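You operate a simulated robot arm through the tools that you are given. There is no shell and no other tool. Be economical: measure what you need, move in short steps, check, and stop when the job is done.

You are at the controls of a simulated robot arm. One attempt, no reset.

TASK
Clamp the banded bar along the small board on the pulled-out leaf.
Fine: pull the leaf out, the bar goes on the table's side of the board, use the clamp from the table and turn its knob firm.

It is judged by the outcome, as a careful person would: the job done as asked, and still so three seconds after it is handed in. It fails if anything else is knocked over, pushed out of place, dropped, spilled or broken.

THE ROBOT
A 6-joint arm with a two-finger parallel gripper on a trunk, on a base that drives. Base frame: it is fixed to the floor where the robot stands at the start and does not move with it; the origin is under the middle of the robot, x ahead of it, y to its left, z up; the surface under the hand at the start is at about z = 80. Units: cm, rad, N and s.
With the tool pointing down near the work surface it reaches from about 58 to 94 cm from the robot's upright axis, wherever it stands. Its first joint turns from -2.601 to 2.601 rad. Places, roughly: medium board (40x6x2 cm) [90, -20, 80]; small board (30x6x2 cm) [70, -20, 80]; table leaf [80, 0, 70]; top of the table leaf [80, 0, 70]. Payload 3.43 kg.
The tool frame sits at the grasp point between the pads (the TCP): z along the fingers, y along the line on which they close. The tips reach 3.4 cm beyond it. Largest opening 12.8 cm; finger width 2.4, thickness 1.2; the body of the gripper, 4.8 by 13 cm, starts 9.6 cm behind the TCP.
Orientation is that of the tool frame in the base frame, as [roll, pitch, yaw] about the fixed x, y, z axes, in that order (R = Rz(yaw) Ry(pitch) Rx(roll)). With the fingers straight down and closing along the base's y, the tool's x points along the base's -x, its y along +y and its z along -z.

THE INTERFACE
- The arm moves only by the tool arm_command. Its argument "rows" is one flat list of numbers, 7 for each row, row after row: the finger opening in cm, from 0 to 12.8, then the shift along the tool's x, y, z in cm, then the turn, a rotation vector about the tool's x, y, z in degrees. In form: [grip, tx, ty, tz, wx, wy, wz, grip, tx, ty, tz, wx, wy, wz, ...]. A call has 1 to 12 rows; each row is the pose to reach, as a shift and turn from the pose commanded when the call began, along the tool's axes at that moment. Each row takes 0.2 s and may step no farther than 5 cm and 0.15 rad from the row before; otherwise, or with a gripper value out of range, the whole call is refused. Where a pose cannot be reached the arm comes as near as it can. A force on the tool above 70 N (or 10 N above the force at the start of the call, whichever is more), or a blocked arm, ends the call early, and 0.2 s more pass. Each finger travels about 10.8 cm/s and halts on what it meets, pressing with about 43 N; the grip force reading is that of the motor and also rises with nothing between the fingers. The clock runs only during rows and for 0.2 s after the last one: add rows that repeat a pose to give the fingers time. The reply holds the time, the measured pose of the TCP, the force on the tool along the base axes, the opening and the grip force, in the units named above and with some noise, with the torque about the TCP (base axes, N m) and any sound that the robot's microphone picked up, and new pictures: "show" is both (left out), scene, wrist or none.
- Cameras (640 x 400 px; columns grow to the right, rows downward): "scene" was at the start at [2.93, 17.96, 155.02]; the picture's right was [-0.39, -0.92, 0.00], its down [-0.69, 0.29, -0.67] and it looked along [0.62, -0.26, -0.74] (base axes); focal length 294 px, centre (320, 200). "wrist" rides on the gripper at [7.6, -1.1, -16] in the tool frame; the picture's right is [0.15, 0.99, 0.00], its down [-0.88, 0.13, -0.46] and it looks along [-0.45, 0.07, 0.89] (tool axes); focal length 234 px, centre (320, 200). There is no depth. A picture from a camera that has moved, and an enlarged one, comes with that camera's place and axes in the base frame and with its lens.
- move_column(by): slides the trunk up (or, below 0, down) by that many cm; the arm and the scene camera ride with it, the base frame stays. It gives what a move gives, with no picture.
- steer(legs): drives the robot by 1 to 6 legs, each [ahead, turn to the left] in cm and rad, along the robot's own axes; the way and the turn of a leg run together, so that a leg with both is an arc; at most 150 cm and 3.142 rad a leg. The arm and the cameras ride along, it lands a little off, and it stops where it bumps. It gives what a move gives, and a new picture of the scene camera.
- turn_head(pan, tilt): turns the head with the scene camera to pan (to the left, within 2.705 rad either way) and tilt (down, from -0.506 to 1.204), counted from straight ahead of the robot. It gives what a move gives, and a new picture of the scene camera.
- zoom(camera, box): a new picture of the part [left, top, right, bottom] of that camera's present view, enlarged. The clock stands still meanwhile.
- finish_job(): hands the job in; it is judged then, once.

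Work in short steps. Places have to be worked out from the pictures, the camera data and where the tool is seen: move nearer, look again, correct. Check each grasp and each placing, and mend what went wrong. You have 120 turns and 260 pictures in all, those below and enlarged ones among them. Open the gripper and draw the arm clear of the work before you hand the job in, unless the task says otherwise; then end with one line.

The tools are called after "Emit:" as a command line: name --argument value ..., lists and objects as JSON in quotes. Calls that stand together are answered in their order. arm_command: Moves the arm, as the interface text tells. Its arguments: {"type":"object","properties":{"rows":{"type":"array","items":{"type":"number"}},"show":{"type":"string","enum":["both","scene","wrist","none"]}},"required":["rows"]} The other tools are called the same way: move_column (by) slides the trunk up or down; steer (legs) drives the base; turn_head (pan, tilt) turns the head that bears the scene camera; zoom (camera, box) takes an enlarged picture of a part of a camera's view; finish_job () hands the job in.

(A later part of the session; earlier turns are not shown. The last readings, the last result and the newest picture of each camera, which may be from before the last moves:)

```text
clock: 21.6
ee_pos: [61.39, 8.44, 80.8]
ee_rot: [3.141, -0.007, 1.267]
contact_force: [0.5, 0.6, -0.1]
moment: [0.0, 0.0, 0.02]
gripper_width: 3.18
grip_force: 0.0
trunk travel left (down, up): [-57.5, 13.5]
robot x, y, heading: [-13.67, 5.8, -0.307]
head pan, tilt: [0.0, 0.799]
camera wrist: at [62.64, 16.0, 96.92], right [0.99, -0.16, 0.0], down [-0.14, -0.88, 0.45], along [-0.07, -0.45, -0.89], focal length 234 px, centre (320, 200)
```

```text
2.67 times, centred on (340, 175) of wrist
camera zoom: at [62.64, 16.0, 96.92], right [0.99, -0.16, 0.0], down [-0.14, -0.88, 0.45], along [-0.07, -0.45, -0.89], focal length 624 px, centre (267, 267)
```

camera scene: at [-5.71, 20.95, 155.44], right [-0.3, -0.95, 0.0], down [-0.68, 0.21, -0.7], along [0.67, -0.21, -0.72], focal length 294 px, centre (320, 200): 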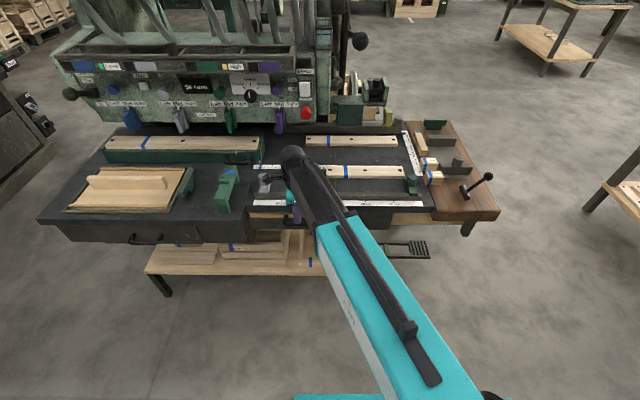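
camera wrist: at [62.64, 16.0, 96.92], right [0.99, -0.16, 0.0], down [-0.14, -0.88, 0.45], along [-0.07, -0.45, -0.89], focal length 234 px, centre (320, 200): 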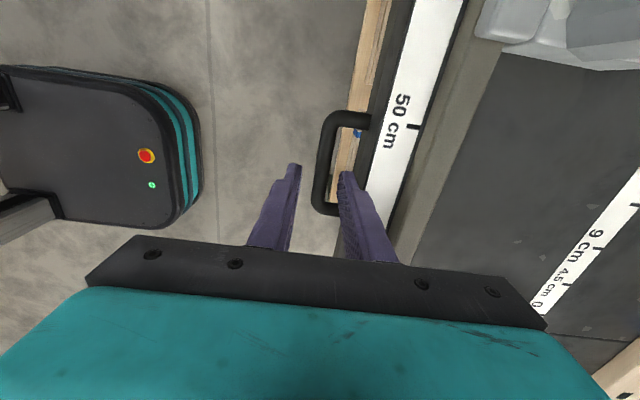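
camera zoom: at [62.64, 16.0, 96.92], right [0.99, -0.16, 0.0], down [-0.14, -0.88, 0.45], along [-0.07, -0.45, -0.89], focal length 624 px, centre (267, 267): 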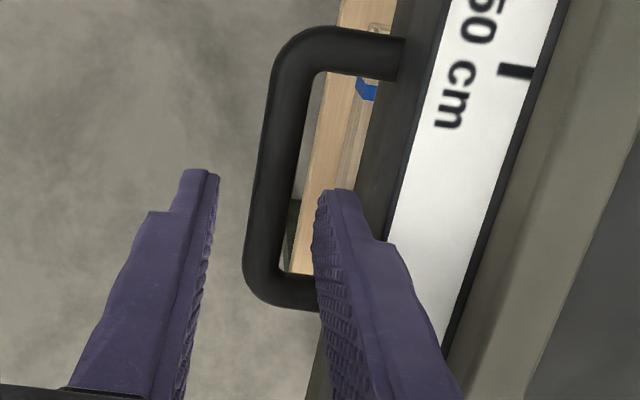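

The bar is centred between the fingers now, so I'll descend and close.

Emit:
arm_command --rows '[3.2, 0, 0, 3, 0, 0, 0, 3.2, 0, 0, 5, 0, 0, 0, 3.2, 0, 0, 6.5, 0, 0, 0, 3.2, 0, 0, 6.5, 0, 0, 0, 0, 0, 0, 6.5, 0, 0, 0, 0, 0, 0, 6.5, 0, 0, 0]'

```text
clock: 23.0
ee_pos: [61.36, 8.56, 74.21]
ee_rot: [-3.139, -0.006, 1.266]
contact_force: [-2.4, 0.6, -0.9]
moment: [0.2, -0.05, -1.21]
gripper_width: 1.61
grip_force: 45.0
trunk travel left (down, up): [-57.5, 13.5]
robot x, y, heading: [-13.5, 5.65, -0.303]
head pan, tilt: [0.0, 0.799]
camera scene: at [-5.4, 20.98, 155.34], right [-0.3, -0.95, 0.0], down [-0.68, 0.21, -0.7], along [0.67, -0.21, -0.72], focal length 294 px, centre (320, 200)
camera wrist: at [62.63, 16.2, 90.32], right [0.99, -0.16, 0.0], down [-0.14, -0.88, 0.45], along [-0.07, -0.44, -0.89], focal length 234 px, centre (320, 200)
```

scene: 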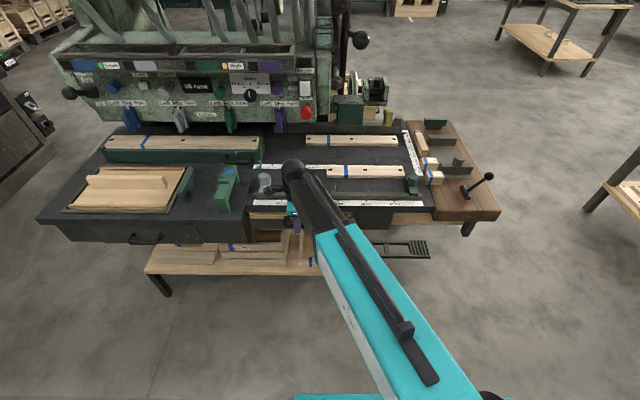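
wrist: 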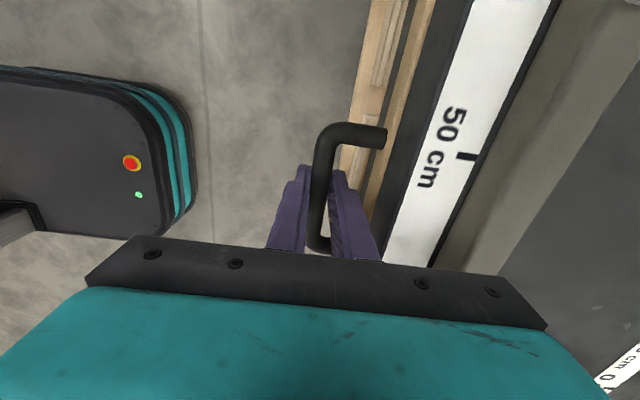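

The handle is held (1.6 cm, 45 N). I'll pull 6 cm with the arm to feel the leaf.

Emit:
arm_command --rows '[0, 0, -2, 0, 0, 0, 0, 0, 0, -4, 0, 0, 0, 0, 0, 0, -6, 0, 0, 0, 0, 0, 0, -6, 0, 0, 0, 0]'

```text
clock: 24.0
ee_pos: [55.52, 10.52, 74.25]
ee_rot: [-3.141, -0.006, 1.267]
contact_force: [-1.2, 6.8, 7.8]
moment: [0.96, -0.2, -1.04]
gripper_width: 1.62
grip_force: 44.6
trunk travel left (down, up): [-57.5, 13.5]
robot x, y, heading: [-13.7, 5.74, -0.308]
head pan, tilt: [0.0, 0.799]
camera scene: at [-5.48, 21.02, 155.35], right [-0.3, -0.95, 0.0], down [-0.68, 0.21, -0.7], along [0.67, -0.21, -0.72], focal length 294 px, centre (320, 200)
camera wrist: at [56.79, 18.07, 90.31], right [0.99, -0.16, 0.0], down [-0.14, -0.88, 0.45], along [-0.07, -0.44, -0.89], focal length 234 px, centre (320, 200)
```

scene: 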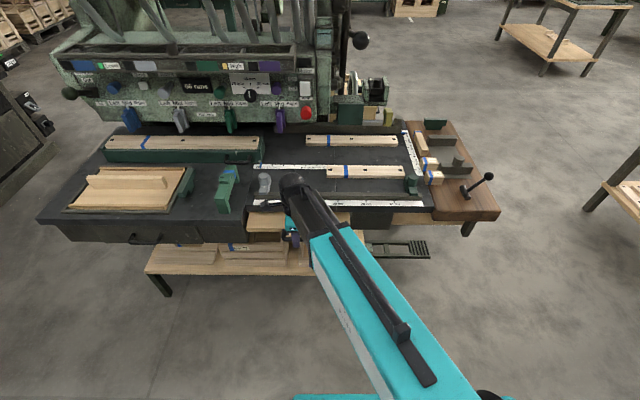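
wrist: 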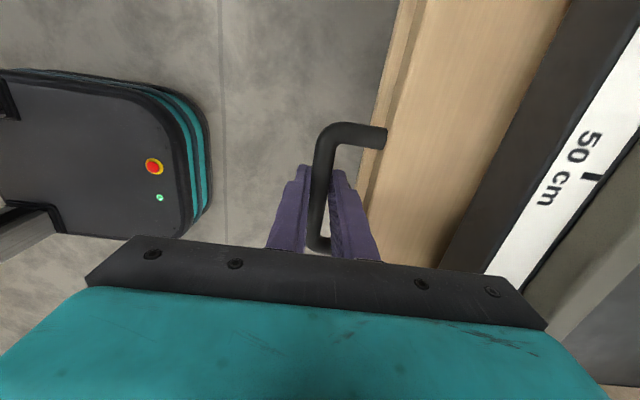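

The leaf slides easily. I'll drive back slowly to pull it on out.

Emit:
steer --legs '[[-10, 0]]'

Emit:
arm_command --rows '[0, 0, 0, 0, 0, 0, 0]' --show "wrist"

```text
clock: 25.2
ee_pos: [46.22, 13.5, 74.2]
ee_rot: [3.138, -0.006, 1.268]
contact_force: [7.9, 18.8, 11.1]
moment: [-0.18, -0.1, -1.11]
gripper_width: 1.59
grip_force: 45.2
trunk travel left (down, up): [-57.5, 13.5]
robot x, y, heading: [-23.03, 8.71, -0.3]
head pan, tilt: [0.0, 0.799]
camera scene: at [-14.86, 24.06, 155.33], right [-0.3, -0.95, 0.0], down [-0.68, 0.21, -0.7], along [0.67, -0.21, -0.72], focal length 294 px, centre (320, 200)
```

scene: 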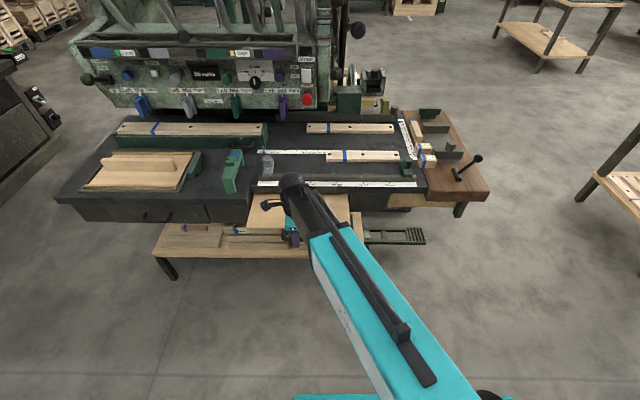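

```text
clock: 25.6
ee_pos: [46.07, 13.35, 74.16]
ee_rot: [-3.141, -0.009, 1.265]
contact_force: [-0.8, 4.6, 4.0]
moment: [-0.39, 0.16, -1.21]
gripper_width: 1.59
grip_force: 44.7
trunk travel left (down, up): [-57.5, 13.5]
robot x, y, heading: [-22.84, 8.68, -0.302]
head pan, tilt: [0.0, 0.799]
camera wrist: at [47.45, 21.06, 90.31], right [0.99, -0.16, 0.0], down [-0.14, -0.88, 0.45], along [-0.07, -0.44, -0.89], focal length 234 px, centre (320, 200)
```

wrist: 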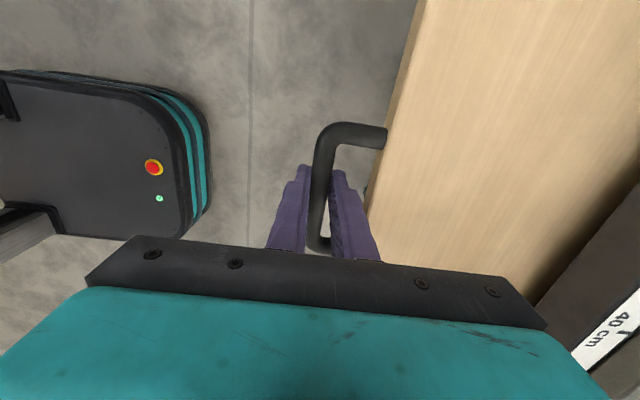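

Out about 16 cm with low resistance. Another 8 cm.

Emit:
steer --legs '[[-8, 0]]'

Emit:
arm_command --rows '[0, 0, 0, 0, 0, 0, 0]' --show "wrist"

```text
clock: 26.8
ee_pos: [38.6, 15.88, 74.14]
ee_rot: [3.14, -0.008, 1.267]
contact_force: [5.5, 11.5, 3.9]
moment: [0.53, -0.41, -1.08]
gripper_width: 1.59
grip_force: 45.4
trunk travel left (down, up): [-57.5, 13.5]
robot x, y, heading: [-30.43, 11.03, -0.303]
head pan, tilt: [0.0, 0.799]
camera scene: at [-22.38, 26.38, 155.33], right [-0.3, -0.95, 0.0], down [-0.68, 0.21, -0.7], along [0.67, -0.21, -0.72], focal length 294 px, centre (320, 200)
```

scene: 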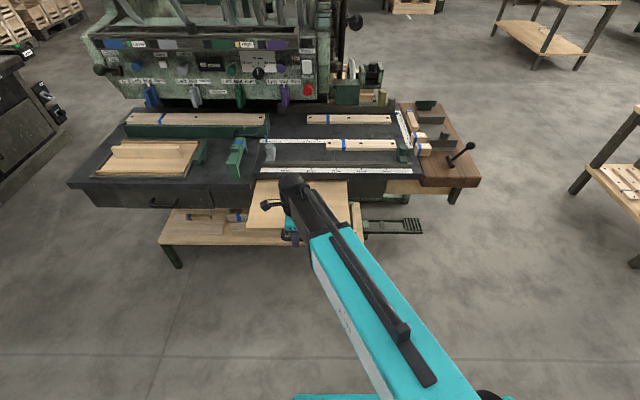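

```text
clock: 27.1
ee_pos: [38.74, 15.94, 74.25]
ee_rot: [3.14, -0.011, 1.265]
contact_force: [1.2, 2.6, 2.2]
moment: [-0.64, 0.3, -1.2]
gripper_width: 1.59
grip_force: 45.3
trunk travel left (down, up): [-57.5, 13.5]
robot x, y, heading: [-30.77, 11.21, -0.302]
head pan, tilt: [0.0, 0.799]
camera wrist: at [39.93, 23.46, 90.3], right [0.99, -0.16, 0.0], down [-0.14, -0.88, 0.45], along [-0.07, -0.44, -0.89], focal length 234 px, centre (320, 200)
```

wrist: 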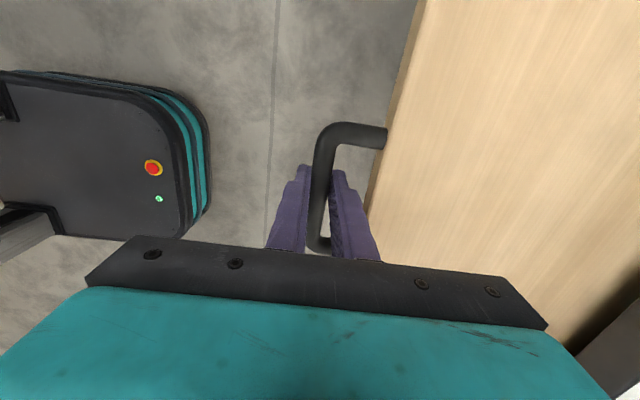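

Still sliding freely; another 6 cm to look for the stop.

Emit:
steer --legs '[[-6, 0]]'

Emit:
arm_command --rows '[0, 0, 0, 0, 0, 0, 0]' --show "none"

Emit:
zoom --camera "scene" --box '[180, 80, 500, 280]'

```text
clock: 28.1
ee_pos: [37.06, 16.45, 74.1]
ee_rot: [3.103, -0.014, 1.262]
contact_force: [6.2, 1.1, -10.5]
moment: [-0.23, -0.12, -1.2]
gripper_width: 1.61
grip_force: 45.6
trunk travel left (down, up): [-57.5, 13.5]
robot x, y, heading: [-33.85, 12.16, -0.3]
head pan, tilt: [0.0, 0.799]
stopped in leg 1: the force on the tool passed its limit at 86 N (the readings are from after the stop); the commanded pose is now the measured one
camera scene: at [-25.29, 27.27, 155.33], right [-0.3, -0.95, 0.0], down [-0.68, 0.21, -0.7], along [0.66, -0.21, -0.72], focal length 294 px, centre (320, 200)
```

scene: 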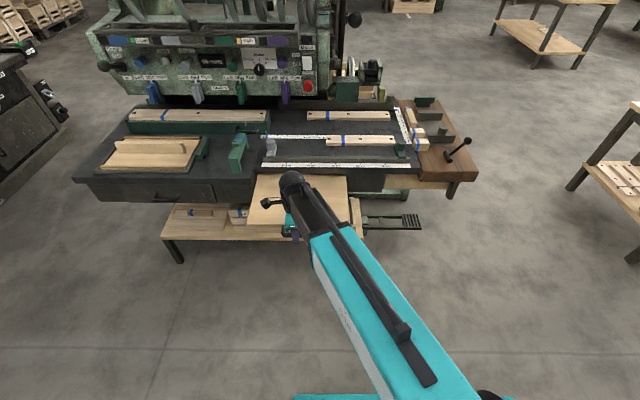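

```text
clock: 28.5
ee_pos: [37.01, 16.35, 74.33]
ee_rot: [3.103, -0.013, 1.265]
contact_force: [7.3, 0.7, -13.7]
moment: [0.03, -0.08, -1.18]
gripper_width: 1.6
grip_force: 45.0
trunk travel left (down, up): [-57.5, 13.5]
robot x, y, heading: [-33.53, 12.31, -0.303]
head pan, tilt: [0.0, 0.799]
```

```text
2.00 times, centred on (340, 180) of scene
camera zoom: at [-25.23, 27.25, 155.32], right [-0.3, -0.95, 0.0], down [-0.69, 0.21, -0.7], along [0.66, -0.21, -0.72], focal length 588 px, centre (280, 240)
```

zoom: 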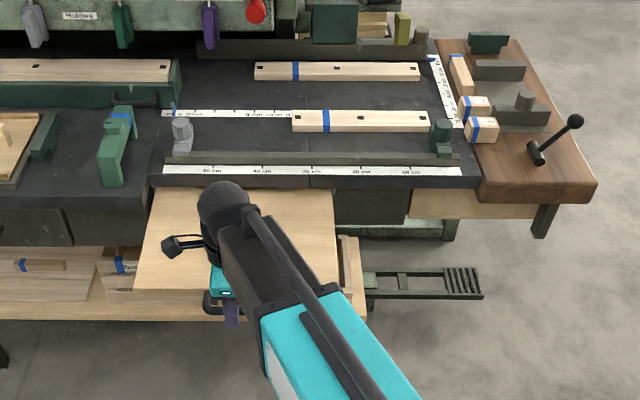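

The leaf hit its stop at about 25.6 cm. I'll release the handle, rise clear and look at the leaf, shelf and bars.

Emit:
arm_command --rows '[3.6, 0, 0, 0, 0, 0, 0, 3.6, 0, 0, 0, 0, 0, 0, 3.6, 0, -0.3, -3, 0, 0, 0, 3.6, 0, -0.3, -8, 0, 0, 0, 3.6, 0, -0.3, -13, 0, 0, 0, 3.6, 0, -0.3, -18, 0, 0, 0, 3.6, 0, -0.3, -20, 0, 0, 0]' --show "wrist"

Emit:
zoom --camera "scene" --box '[140, 150, 300, 250]'

Emit:
zoom --camera "scene" --box '[360, 90, 520, 190]'

Emit:
zoom --camera "scene" --box '[70, 100, 310, 250]'

```text
clock: 30.1
ee_pos: [35.7, 16.54, 94.19]
ee_rot: [3.101, -0.015, 1.263]
contact_force: [0.3, 0.8, 0.0]
moment: [-0.02, 0.02, 0.02]
gripper_width: 3.59
grip_force: 0.1
trunk travel left (down, up): [-57.5, 13.5]
robot x, y, heading: [-33.45, 12.17, -0.301]
head pan, tilt: [0.0, 0.799]
camera wrist: at [36.45, 24.3, 110.38], right [0.99, -0.16, 0.04], down [-0.16, -0.88, 0.45], along [-0.03, -0.45, -0.89], focal length 234 px, centre (320, 200)
```

wrist: 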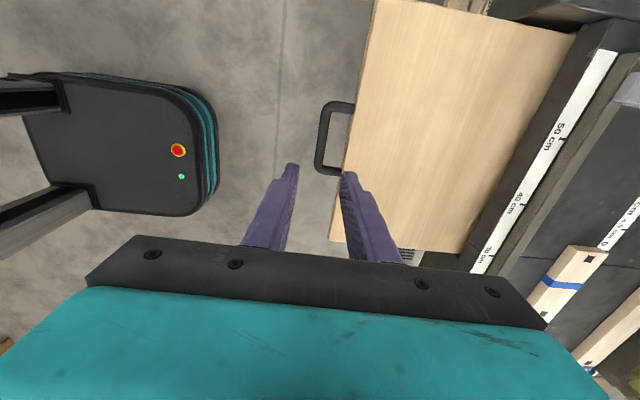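

```text
4.00 times, centred on (220, 200) of scene
camera zoom: at [-25.45, 27.24, 155.34], right [-0.3, -0.95, 0.0], down [-0.68, 0.21, -0.7], along [0.67, -0.21, -0.72], focal length 1177 px, centre (720, 200)
```

zoom: 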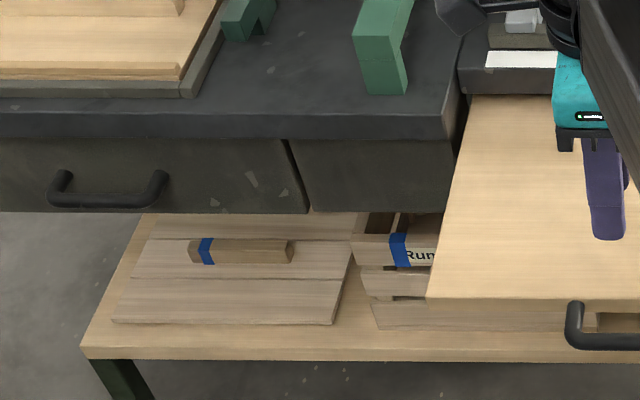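

```text
4.00 times, centred on (440, 140) of scene
camera zoom: at [-25.45, 27.24, 155.34], right [-0.3, -0.95, 0.0], down [-0.68, 0.21, -0.7], along [0.67, -0.21, -0.72], focal length 1177 px, centre (-160, 440)
```

zoom: 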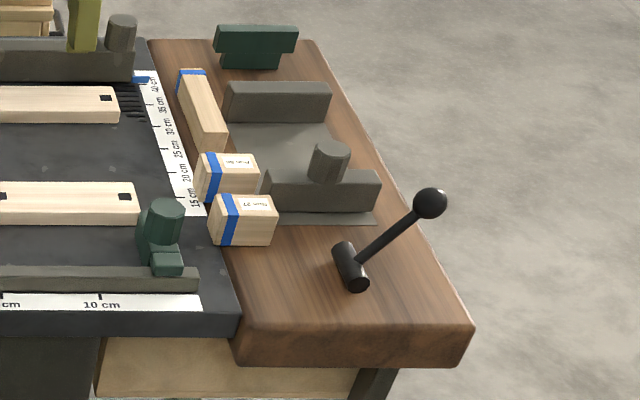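

```text
2.67 times, centred on (190, 175) of scene
camera zoom: at [-25.45, 27.24, 155.34], right [-0.3, -0.95, 0.0], down [-0.68, 0.21, -0.7], along [0.67, -0.21, -0.72], focal length 785 px, centre (667, 267)
```

zoom: 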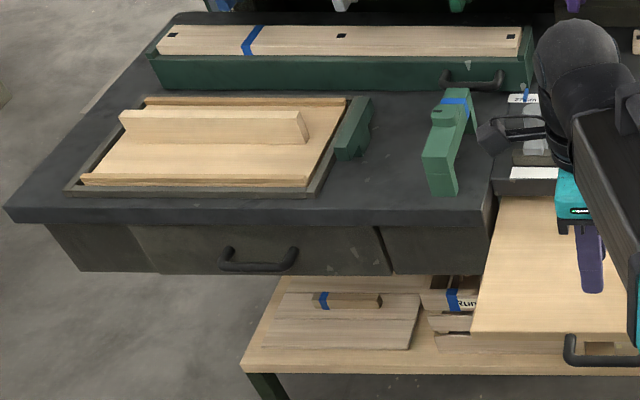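

The leaf is out and bare. Two banded bars exist (one on the right wing, one down on the shelf), so I'll inspect them later at close range. First I'll drive ahead to reach the small board.

Emit:
steer --legs '[[18, 0]]'

Emit:
arm_command --rows '[6, -3, 2, -2, 2, 0, 0, 8, -6, 4, -4, 2, 0, 0, 10, -9, 6, -5, 2, 0, 0, 10, -12, 9, -5, 2, 0, 0, 10, -15, 12, -5, 2, 0, 0, 10, -18, 15, -5, 2, 0, 0, 10, -20, 19, -5, 2, 0, 0, 10, -20, 22, -5, 2, 0, 0, 10, -20, 22, -5, 2, 0, 0]'

Emit:
zoom --camera "scene" --box '[180, 80, 500, 280]'

```text
clock: 31.7
ee_pos: [53.13, 11.25, 94.11]
ee_rot: [3.101, -0.015, 1.264]
contact_force: [-0.7, 0.7, 0.4]
moment: [0.01, 0.0, 0.01]
gripper_width: 3.61
grip_force: 0.2
trunk travel left (down, up): [-57.5, 13.5]
robot x, y, heading: [-16.65, 6.66, -0.306]
head pan, tilt: [0.0, 0.799]
camera scene: at [-8.12, 21.83, 155.34], right [-0.3, -0.95, 0.0], down [-0.68, 0.21, -0.7], along [0.67, -0.21, -0.72], focal length 294 px, centre (320, 200)
```

scene: 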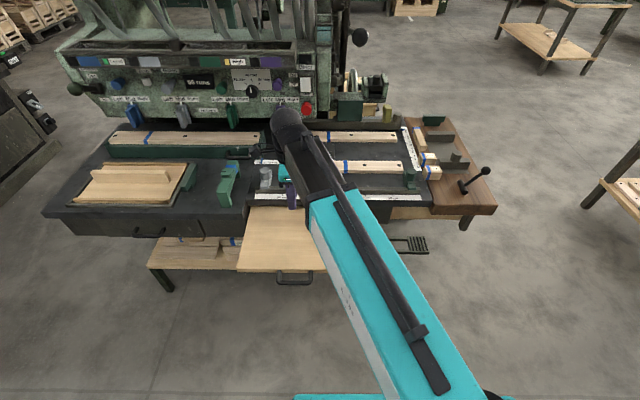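

```text
clock: 33.7
ee_pos: [67.57, -14.66, 99.98]
ee_rot: [3.138, -0.014, 1.265]
contact_force: [0.3, -0.3, -0.7]
moment: [0.0, 0.0, 0.01]
gripper_width: 10.0
grip_force: 0.0
trunk travel left (down, up): [-57.5, 13.5]
robot x, y, heading: [-16.2, 6.81, -0.302]
head pan, tilt: [0.0, 0.799]
camera scene: at [-8.17, 21.85, 155.34], right [-0.3, -0.95, 0.0], down [-0.68, 0.21, -0.7], along [0.67, -0.21, -0.72], focal length 294 px, centre (320, 200)
camera wrist: at [68.85, -7.07, 116.05], right [0.99, -0.16, 0.01], down [-0.15, -0.88, 0.44], along [-0.06, -0.44, -0.9], focal length 234 px, centre (320, 200)
```

scene: 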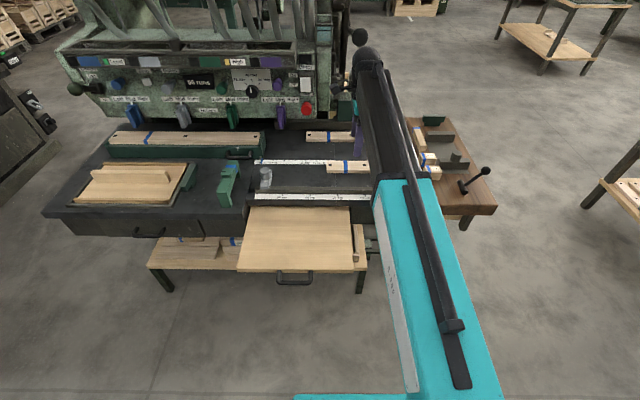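
wrist: 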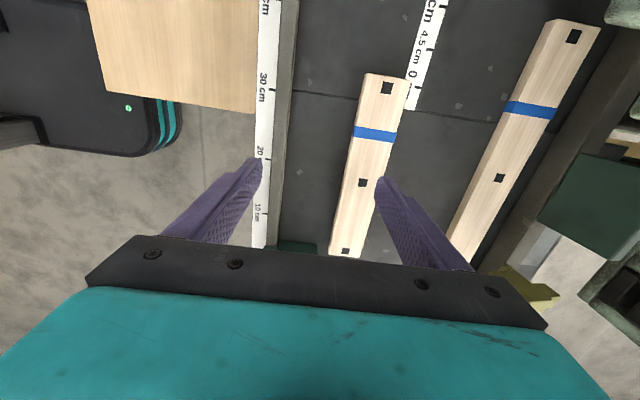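

```text
2.00 times, centred on (340, 180) of scene
camera zoom: at [-8.17, 21.85, 155.34], right [-0.3, -0.95, 0.0], down [-0.68, 0.21, -0.7], along [0.67, -0.21, -0.72], focal length 588 px, centre (280, 240)
```

zoom: 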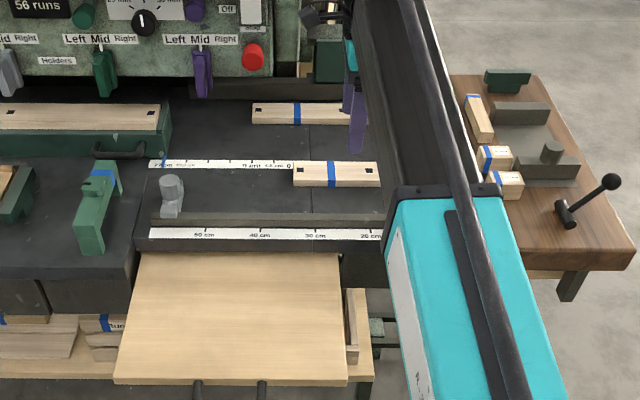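

The small board's centre is about (73.9, -22.1), top near z = 81, aligned with the hand. I'll go above it.

Emit:
arm_command --rows '[9, -2, 3, 3, 0, 0, 0, 9, -4, 6, 6, 0, 0, 0, 9, -5.2, 8.3, 9.5, 0, 0, 0, 9, -5.2, 8.3, 13, 0, 0, 0, 9, -5.2, 8.3, 13, 0, 0, 0]' --show "wrist"

Emit:
zoom --camera "wrist" --box '[200, 80, 440, 230]'

```text
clock: 34.9
ee_pos: [74.13, -21.73, 86.71]
ee_rot: [3.133, -0.014, 1.265]
contact_force: [0.9, 0.5, 0.3]
moment: [0.0, 0.0, 0.0]
gripper_width: 9.01
grip_force: 0.2
out of reach, approached as far as the arm can: row 3, 4, 5
trunk travel left (down, up): [-57.5, 13.5]
robot x, y, heading: [-16.36, 6.43, -0.299]
head pan, tilt: [0.0, 0.799]
camera wrist: at [75.13, -14.25, 102.82], right [0.99, -0.16, 0.01], down [-0.15, -0.88, 0.44], along [-0.06, -0.44, -0.9], focal length 234 px, centre (320, 200)
```

wrist: 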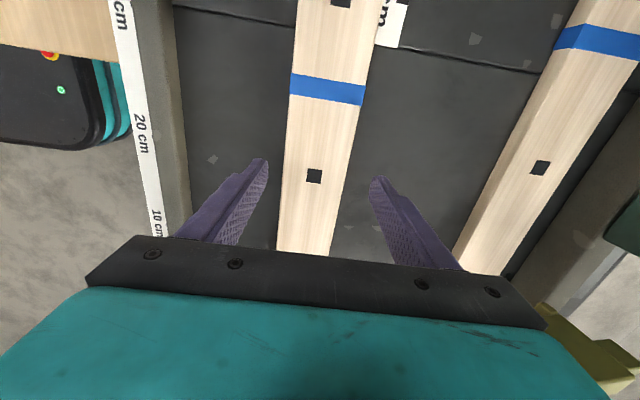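

```text
2.67 times, centred on (320, 155) of wrist
camera zoom: at [75.13, -14.25, 102.82], right [0.99, -0.16, 0.01], down [-0.15, -0.88, 0.44], along [-0.06, -0.44, -0.9], focal length 624 px, centre (320, 320)
```

zoom: 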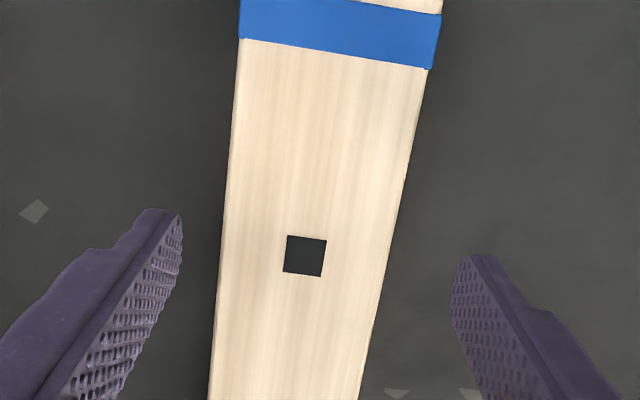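

I'm at the reach limit, so I'll lift slightly, drive 8 cm ahead and bring the hand back over the board.

Emit:
arm_command --rows '[9, 0, 0, -4, 0, 0, 0]' --show "none"

Emit:
steer --legs '[[8, 0]]'

Emit:
arm_command --rows '[9, 0, -4, 0, 0, 0, 0, 9, 0, -8.3, 0, 0, 0, 0, 9, 0, -8.3, 4, 0, 0, 0, 9, 0, -8.3, 4, 0, 0, 0]' --show "wrist"

Emit:
zoom --camera "wrist" --box '[200, 80, 440, 230]'

```text
clock: 35.3
ee_pos: [73.96, -21.59, 90.82]
ee_rot: [3.132, -0.015, 1.266]
contact_force: [0.0, 0.3, 0.7]
moment: [-0.02, -0.02, 0.0]
gripper_width: 9.0
grip_force: 0.1
trunk travel left (down, up): [-57.5, 13.5]
robot x, y, heading: [-16.73, 6.28, -0.302]
head pan, tilt: [0.0, 0.799]
```

```text
clock: 36.4
ee_pos: [81.72, -24.04, 90.73]
ee_rot: [3.132, -0.014, 1.263]
contact_force: [0.7, 0.5, -0.6]
moment: [-0.01, 0.0, 0.0]
gripper_width: 9.04
grip_force: 0.1
trunk travel left (down, up): [-57.5, 13.5]
robot x, y, heading: [-8.65, 4.34, -0.306]
head pan, tilt: [0.0, 0.799]
camera scene: at [-0.38, 19.4, 155.34], right [-0.3, -0.95, 0.0], down [-0.68, 0.21, -0.7], along [0.66, -0.21, -0.72], focal length 294 px, centre (320, 200)
```

scene: 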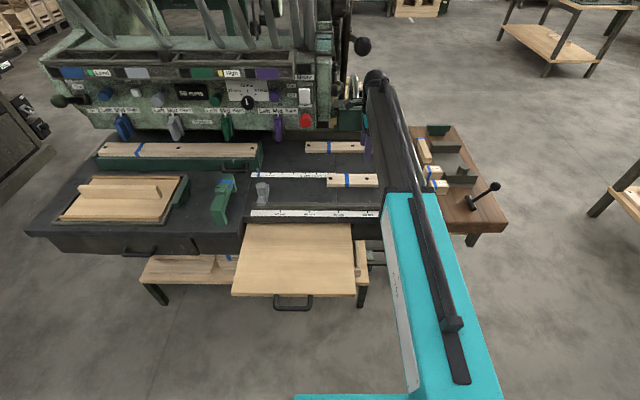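

```text
clock: 37.4
ee_pos: [73.8, -21.48, 86.49]
ee_rot: [3.133, -0.014, 1.265]
contact_force: [0.9, 0.9, -0.6]
moment: [-0.01, 0.0, -0.06]
gripper_width: 8.97
grip_force: 0.1
trunk travel left (down, up): [-57.5, 13.5]
robot x, y, heading: [-8.85, 4.02, -0.301]
head pan, tilt: [0.0, 0.799]
camera wrist: at [74.89, -14.0, 102.7], right [0.99, -0.16, 0.01], down [-0.15, -0.88, 0.44], along [-0.06, -0.44, -0.9], focal length 234 px, centre (320, 200)
```

wrist: 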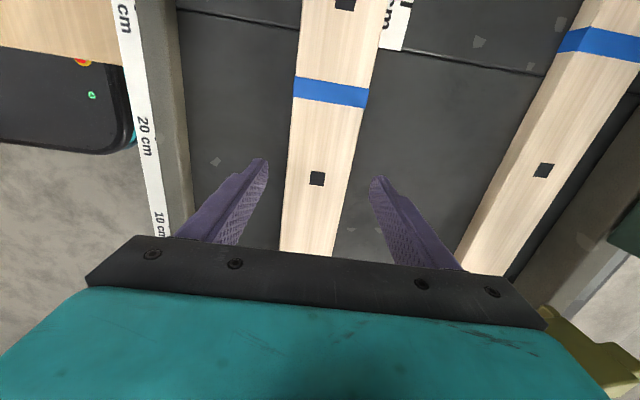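

```text
2.67 times, centred on (320, 155) of wrist
camera zoom: at [74.89, -14.0, 102.7], right [0.99, -0.16, 0.01], down [-0.15, -0.88, 0.44], along [-0.06, -0.44, -0.9], focal length 624 px, centre (320, 320)
```

zoom: 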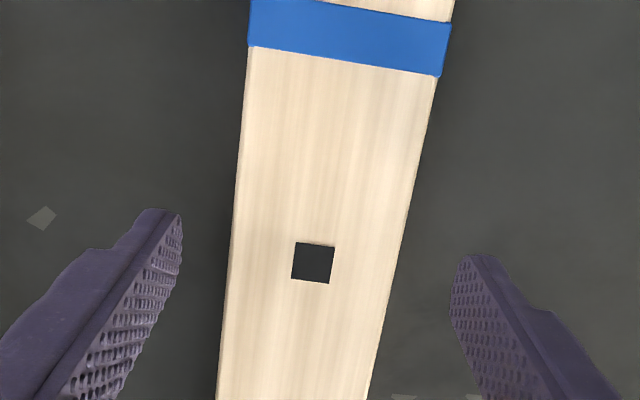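

Nearly centred over the middle hole; I'll shift 0.7 cm along the board, descend until tips are just above the table, and close.

Emit:
arm_command --rows '[9, -0.7, 0, 1.5, 0.5, 0, 0, 9, -0.7, 0, 2.8, 0.5, 0, 0, 9, -0.7, 0, 2.8, 0.5, 0, 0, 6, -0.7, 0, 2.8, 0.5, 0, 0, 3, -0.7, 0, 2.8, 0.5, 0, 0, 3, -0.7, 0, 2.8, 0.5, 0, 0, 3, -0.7, 0, 2.8, 0.5, 0, 0]' --show "wrist"

```text
clock: 39.0
ee_pos: [73.56, -22.19, 83.8]
ee_rot: [3.141, -0.014, 1.263]
contact_force: [0.4, 0.7, 0.2]
moment: [-0.01, 0.03, 0.01]
gripper_width: 5.93
grip_force: 43.3
trunk travel left (down, up): [-57.5, 13.5]
robot x, y, heading: [-8.46, 4.46, -0.301]
head pan, tilt: [0.0, 0.799]
camera wrist: at [74.81, -14.65, 99.96], right [0.99, -0.16, 0.0], down [-0.14, -0.88, 0.44], along [-0.07, -0.44, -0.9], focal length 234 px, centre (320, 200)
```

wrist: 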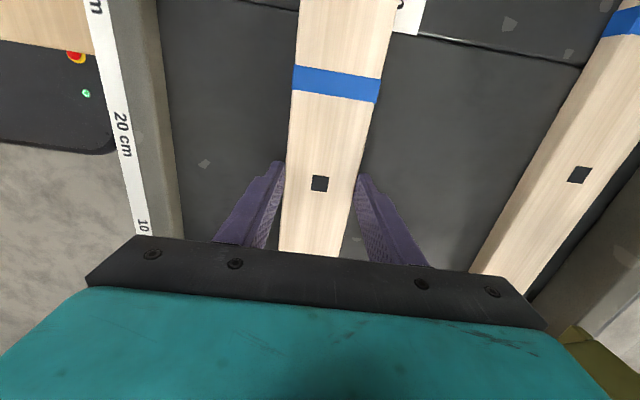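

Board held at 5.93 cm. I'll lift it and check it stays level.

Emit:
arm_command --rows '[3, 0, 0, -2, 0, 0, 0, 3, 0, 0, -4, 0, 0, 0, 3, 0, 0, -7, 0, 0, 0, 3, 0, 0, -10, 0, 0, 0, 3, 0, 0, -13, 0, 0, 0, 3, 0, 0, -13, 0, 0, 0]'

Emit:
zoom --camera "scene" --box '[180, 80, 500, 280]'

```text
clock: 40.4
ee_pos: [73.53, -22.54, 96.72]
ee_rot: [3.142, -0.013, 1.264]
contact_force: [-0.3, 0.2, -1.2]
moment: [-0.03, 0.03, 0.01]
gripper_width: 5.92
grip_force: 43.1
trunk travel left (down, up): [-57.5, 13.5]
robot x, y, heading: [-8.93, 4.22, -0.306]
head pan, tilt: [0.0, 0.799]
camera scene: at [-0.46, 19.43, 155.34], right [-0.3, -0.95, 0.0], down [-0.68, 0.21, -0.7], along [0.67, -0.21, -0.72], focal length 294 px, centre (320, 200)
camera wrist: at [74.7, -15.04, 112.92], right [0.99, -0.16, 0.0], down [-0.14, -0.88, 0.44], along [-0.07, -0.44, -0.9], focal length 234 px, centre (320, 200)
```

scene: 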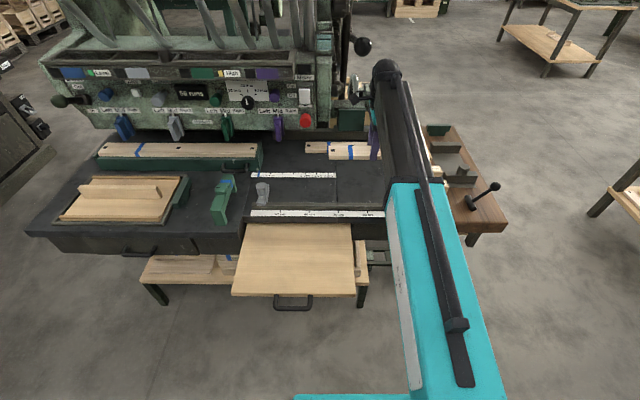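
wrist: 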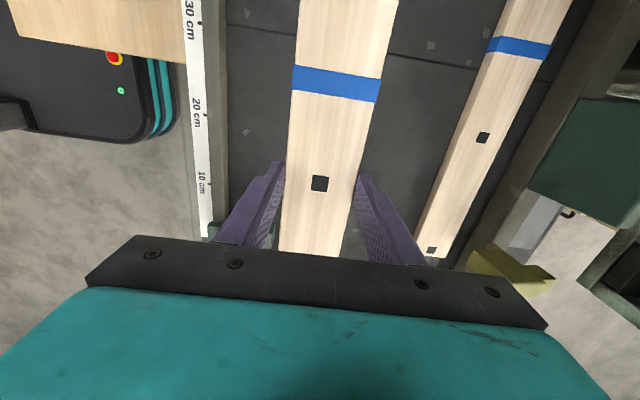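

```text
2.00 times, centred on (340, 180) of scene
camera zoom: at [-0.46, 19.43, 155.34], right [-0.3, -0.95, 0.0], down [-0.68, 0.21, -0.7], along [0.67, -0.21, -0.72], focal length 588 px, centre (280, 240)
```

zoom: 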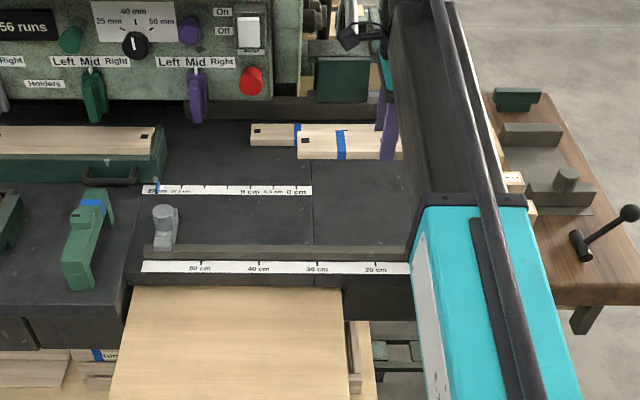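

The board is held level. I'll drive back 10 cm and then carry it over the leaf (leaf spans about n = 33–59 from my table frame, centred near (49.8, 11.6)).

Emit:
steer --legs '[[-10, 0]]'

Emit:
arm_command --rows '[3, 2.5, -2.5, 0, 0, 0, 0, 3, 5, -5, 0, 0, 0, 0, 3, 8, -7.5, 0, 0, 0, 0, 3, 11, -10, 0, 0, 0, 0, 3, 14, -12.5, 0, 0, 0, 0, 3, 17, -15, 0, 0, 0, 0, 3, 20, -17.5, 0, 0, 0, 0, 3, 23, -20, 0, 0, 0, 0, 3, 25.4, -22.9, 0, 0, 0, 0, 3, 25.4, -22.9, 0, 0, 0, 0]'

Emit:
zoom --camera "scene" --box '[180, 130, 420, 280]'

```text
clock: 41.6
ee_pos: [63.77, -19.74, 96.85]
ee_rot: [-3.141, -0.015, 1.262]
contact_force: [0.9, 0.2, -1.5]
moment: [0.01, -0.03, -0.02]
gripper_width: 5.88
grip_force: 43.3
trunk travel left (down, up): [-57.5, 13.5]
robot x, y, heading: [-18.43, 7.25, -0.302]
head pan, tilt: [0.0, 0.799]
camera scene: at [-10.1, 22.44, 155.34], right [-0.3, -0.95, 0.0], down [-0.68, 0.21, -0.7], along [0.67, -0.21, -0.72], focal length 294 px, centre (320, 200)
```

scene: 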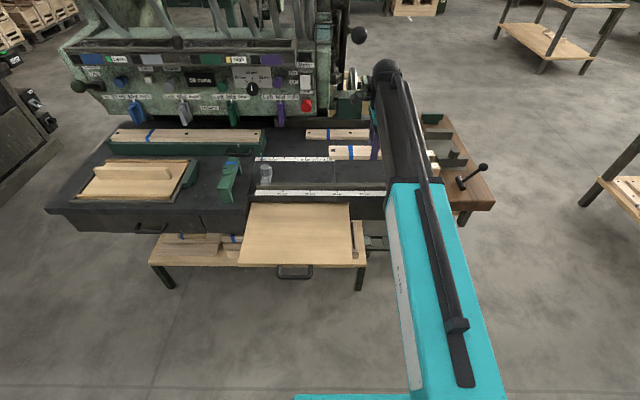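

```text
clock: 43.8
ee_pos: [49.72, 11.45, 97.18]
ee_rot: [-3.141, -0.012, 1.262]
contact_force: [-0.4, 0.3, -0.3]
moment: [0.02, -0.02, -0.01]
gripper_width: 5.89
grip_force: 43.0
trunk travel left (down, up): [-57.5, 13.5]
robot x, y, heading: [-18.27, 7.33, -0.31]
head pan, tilt: [0.0, 0.799]
camera scene: at [-10.04, 22.44, 155.34], right [-0.3, -0.95, 0.0], down [-0.68, 0.21, -0.7], along [0.67, -0.21, -0.72], focal length 294 px, centre (320, 200)
camera wrist: at [51.05, 18.94, 113.36], right [0.99, -0.16, 0.0], down [-0.15, -0.88, 0.44], along [-0.07, -0.44, -0.9], focal length 234 px, centre (320, 200)
```

scene: 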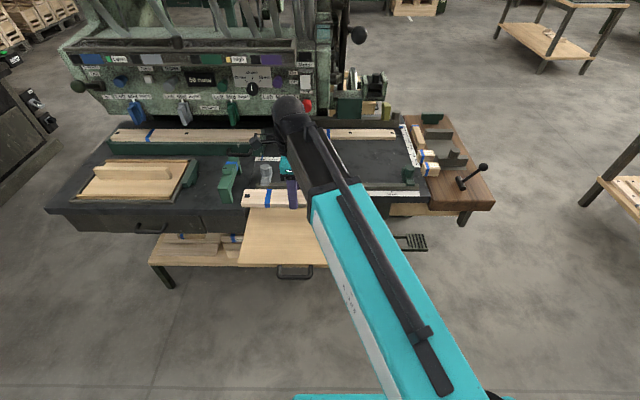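
wrist: 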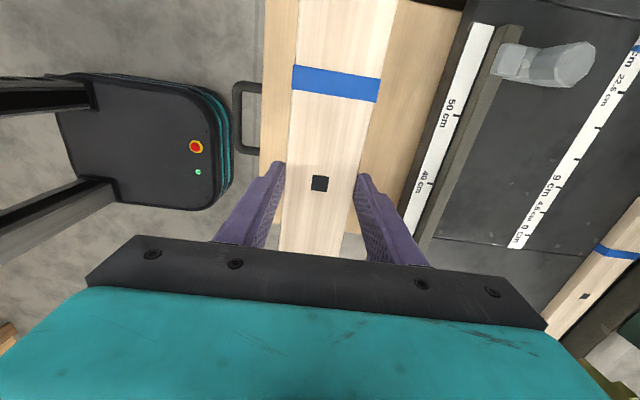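

```text
2.67 times, centred on (300, 205) of scene
camera zoom: at [-10.04, 22.44, 155.34], right [-0.3, -0.95, 0.0], down [-0.68, 0.21, -0.7], along [0.67, -0.21, -0.72], focal length 785 px, centre (373, 187)
```

zoom: 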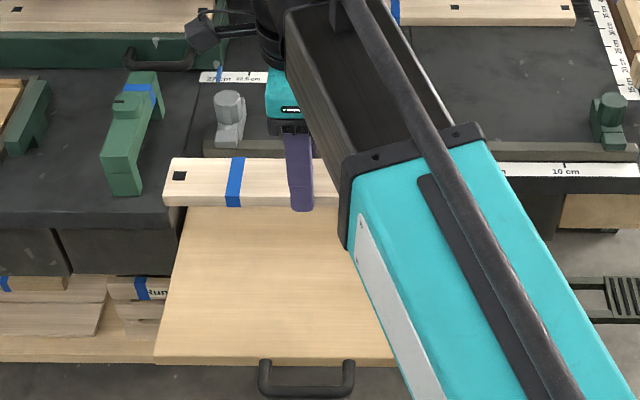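

Over the leaf. I'll lower to about z = 81 and look.

Emit:
arm_command --rows '[3, 0, 0, 4, 0, 0, 0, 3, 0, 0, 8, 0, 0, 0, 3, 0, 0, 12, 0, 0, 0, 3, 0, 0, 15, 0, 0, 0, 3, 0, 0, 16, 0, 0, 0, 3, 0, 0, 16, 0, 0, 0]'

Emit:
zoom --camera "scene" --box '[200, 150, 360, 250]'

```text
clock: 45.2
ee_pos: [49.78, 11.71, 81.26]
ee_rot: [-3.141, -0.015, 1.263]
contact_force: [-0.8, -0.3, -0.8]
moment: [-0.01, -0.02, 0.02]
gripper_width: 5.93
grip_force: 43.6
trunk travel left (down, up): [-57.5, 13.5]
robot x, y, heading: [-18.29, 7.1, -0.304]
head pan, tilt: [0.0, 0.799]
camera scene: at [-10.04, 22.43, 155.34], right [-0.3, -0.95, 0.0], down [-0.68, 0.21, -0.7], along [0.67, -0.21, -0.72], focal length 294 px, centre (320, 200)
camera wrist: at [51.04, 19.13, 97.4], right [0.99, -0.16, 0.0], down [-0.15, -0.88, 0.44], along [-0.07, -0.44, -0.9], focal length 234 px, centre (320, 200)
```

scene: 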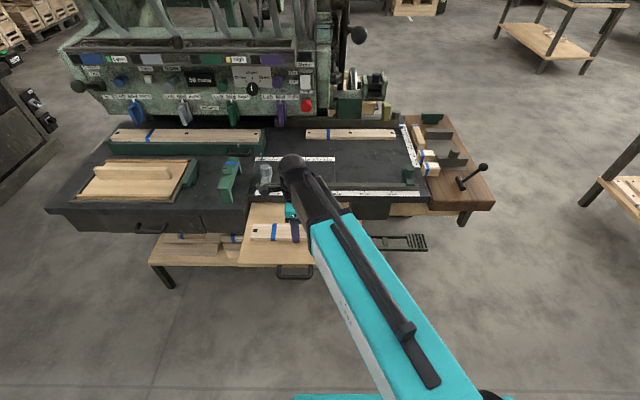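
wrist: 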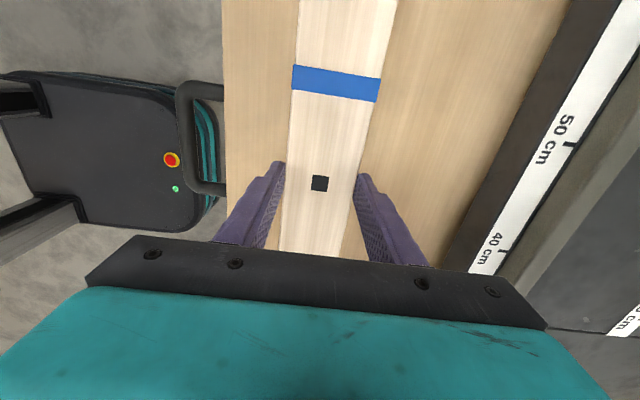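

```text
4.00 times, centred on (280, 200) of scene
camera zoom: at [-10.04, 22.43, 155.34], right [-0.3, -0.95, 0.0], down [-0.68, 0.21, -0.7], along [0.67, -0.21, -0.72], focal length 1177 px, centre (480, 200)
```

zoom: 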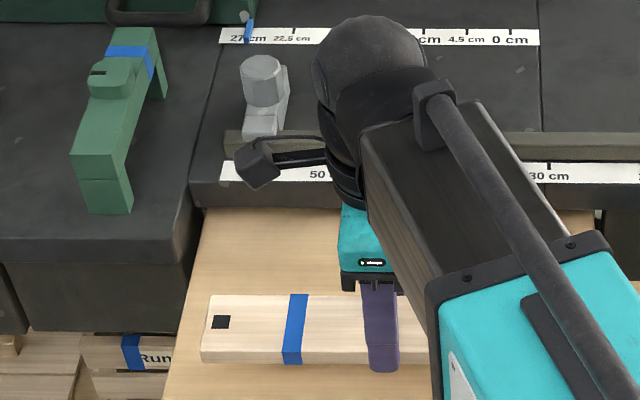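

I'll lower in small steps until contact shows.

Emit:
arm_command --rows '[3, 0, 0, 0.5, 0, 0, 0, 3, 0, 0, 1, 0, 0, 0, 3, 0, 0, 1.3, 0, 0, 0, 3, 0, 0, 1.3, 0, 0, 0]' --show "none"

Emit:
arm_command --rows '[3, 0, 0, 0.3, 0, 0, 0, 3, 0, 0, 0.6, 0, 0, 0, 3, 0, 0, 0.6, 0, 0, 0]' --show "none"

Emit:
zoom --camera "scene" --box '[200, 150, 360, 250]'

```text
clock: 46.2
ee_pos: [49.81, 11.72, 79.88]
ee_rot: [-3.14, -0.015, 1.262]
contact_force: [0.8, 0.1, -1.5]
moment: [0.0, 0.04, -0.04]
gripper_width: 5.93
grip_force: 42.7
trunk travel left (down, up): [-57.5, 13.5]
robot x, y, heading: [-18.31, 7.03, -0.306]
head pan, tilt: [0.0, 0.799]
```

```text
clock: 47.0
ee_pos: [49.83, 11.61, 79.28]
ee_rot: [-3.141, -0.014, 1.262]
contact_force: [-0.6, -0.9, -1.5]
moment: [-0.01, 0.02, -0.02]
gripper_width: 5.94
grip_force: 43.1
trunk travel left (down, up): [-57.5, 13.5]
robot x, y, heading: [-18.57, 7.26, -0.306]
head pan, tilt: [0.0, 0.799]
```

```text
4.00 times, centred on (280, 200) of scene
camera zoom: at [-10.04, 22.43, 155.34], right [-0.3, -0.95, 0.0], down [-0.68, 0.21, -0.7], along [0.67, -0.21, -0.72], focal length 1177 px, centre (480, 200)
```

zoom: 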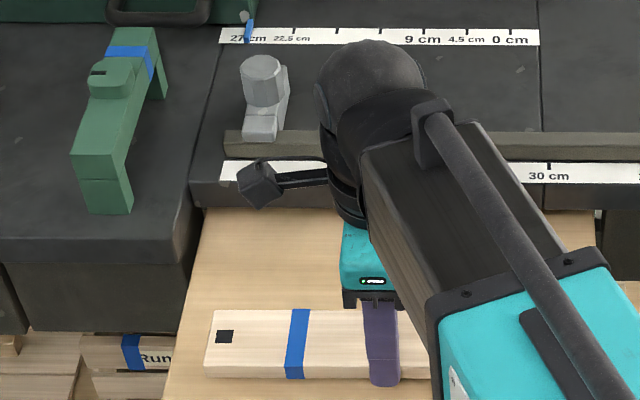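

No contact yet; continuing down in small steps.

Emit:
arm_command --rows '[3, 0, 0, 0.3, 0, 0, 0, 3, 0, 0, 0.6, 0, 0, 0, 3, 0, 0, 0.9, 0, 0, 0, 3, 0, 0, 0.9, 0, 0, 0]' --show "none"

Emit:
arm_command --rows '[3, 0, 0, 0.3, 0, 0, 0, 3, 0, 0, 0.6, 0, 0, 0, 3, 0, 0, 0.6, 0, 0, 0]' --show "none"

Emit:
zoom --camera "scene" --box '[200, 180, 360, 280]'

```text
clock: 48.0
ee_pos: [49.86, 11.68, 78.36]
ee_rot: [-3.141, -0.014, 1.26]
contact_force: [0.2, 0.4, -1.3]
moment: [0.04, -0.03, -0.01]
gripper_width: 5.92
grip_force: 42.9
trunk travel left (down, up): [-57.5, 13.5]
robot x, y, heading: [-18.73, 7.01, -0.301]
head pan, tilt: [0.0, 0.799]
```

```text
clock: 48.8
ee_pos: [49.75, 11.75, 77.97]
ee_rot: [3.137, -0.015, 1.263]
contact_force: [6.0, -0.7, 34.1]
moment: [-0.03, -0.15, -0.03]
gripper_width: 5.96
grip_force: 43.0
trunk travel left (down, up): [-57.5, 13.5]
robot x, y, heading: [-18.61, 7.28, -0.303]
head pan, tilt: [0.0, 0.799]
```

```text
4.00 times, centred on (280, 230) of scene
camera zoom: at [-10.33, 22.4, 155.39], right [-0.3, -0.95, 0.0], down [-0.68, 0.21, -0.7], along [0.67, -0.21, -0.72], focal length 1177 px, centre (480, 80)
```

zoom: 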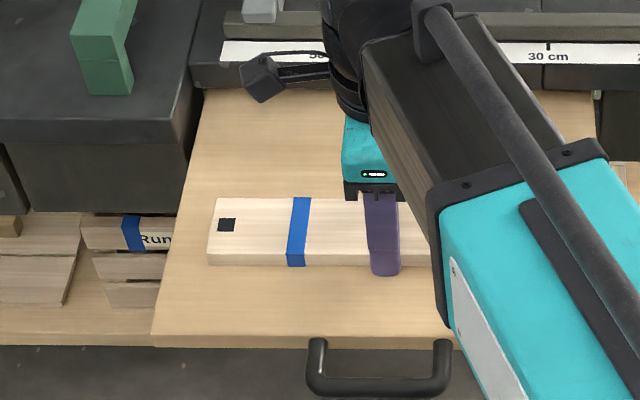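

Contact at z ≈ 78 — the board is on the leaf. Releasing and rising.

Emit:
arm_command --rows '[3, 0, 0, -0.3, 0, 0, 0, 6.6, 0, 0, -0.3, 0, 0, 0, 8, 0, 0, -0.3, 0, 0, 0, 8, 0, 0, -0.3, 0, 0, 0, 8, 0, 0, -4, 0, 0, 0, 8, 0, 0, -8, 0, 0, 0, 8, 0, 0, -13, 0, 0, 0, 8, 0, 0, -18, 0, 0, 0, 8, 0, 0, -18, 0, 0, 0]'

```text
clock: 50.8
ee_pos: [49.59, 11.4, 96.02]
ee_rot: [3.14, -0.014, 1.262]
contact_force: [0.0, -0.3, 0.8]
moment: [-0.01, -0.03, -0.01]
gripper_width: 7.98
grip_force: 0.1
trunk travel left (down, up): [-57.5, 13.5]
robot x, y, heading: [-18.4, 7.35, -0.303]
head pan, tilt: [0.0, 0.799]
camera scene: at [-10.06, 22.42, 155.34], right [-0.3, -0.95, 0.0], down [-0.68, 0.21, -0.7], along [0.67, -0.21, -0.72], focal length 294 px, centre (320, 200)
camera wrist: at [50.87, 18.83, 112.04], right [0.99, -0.16, 0.0], down [-0.15, -0.88, 0.44], along [-0.07, -0.44, -0.9], focal length 234 px, centre (320, 200)
```

scene: 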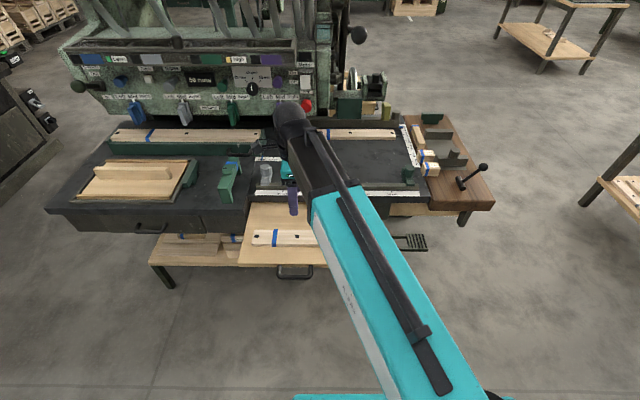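
wrist: 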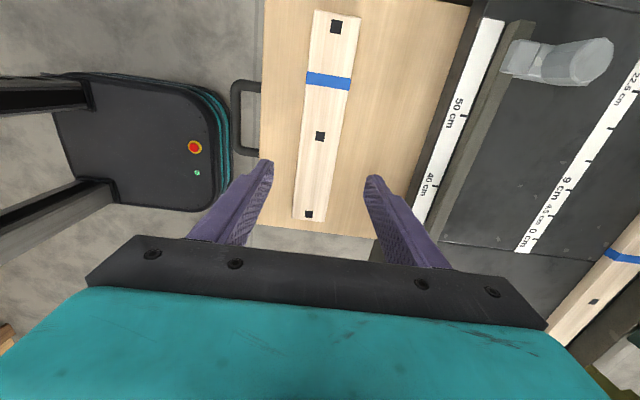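

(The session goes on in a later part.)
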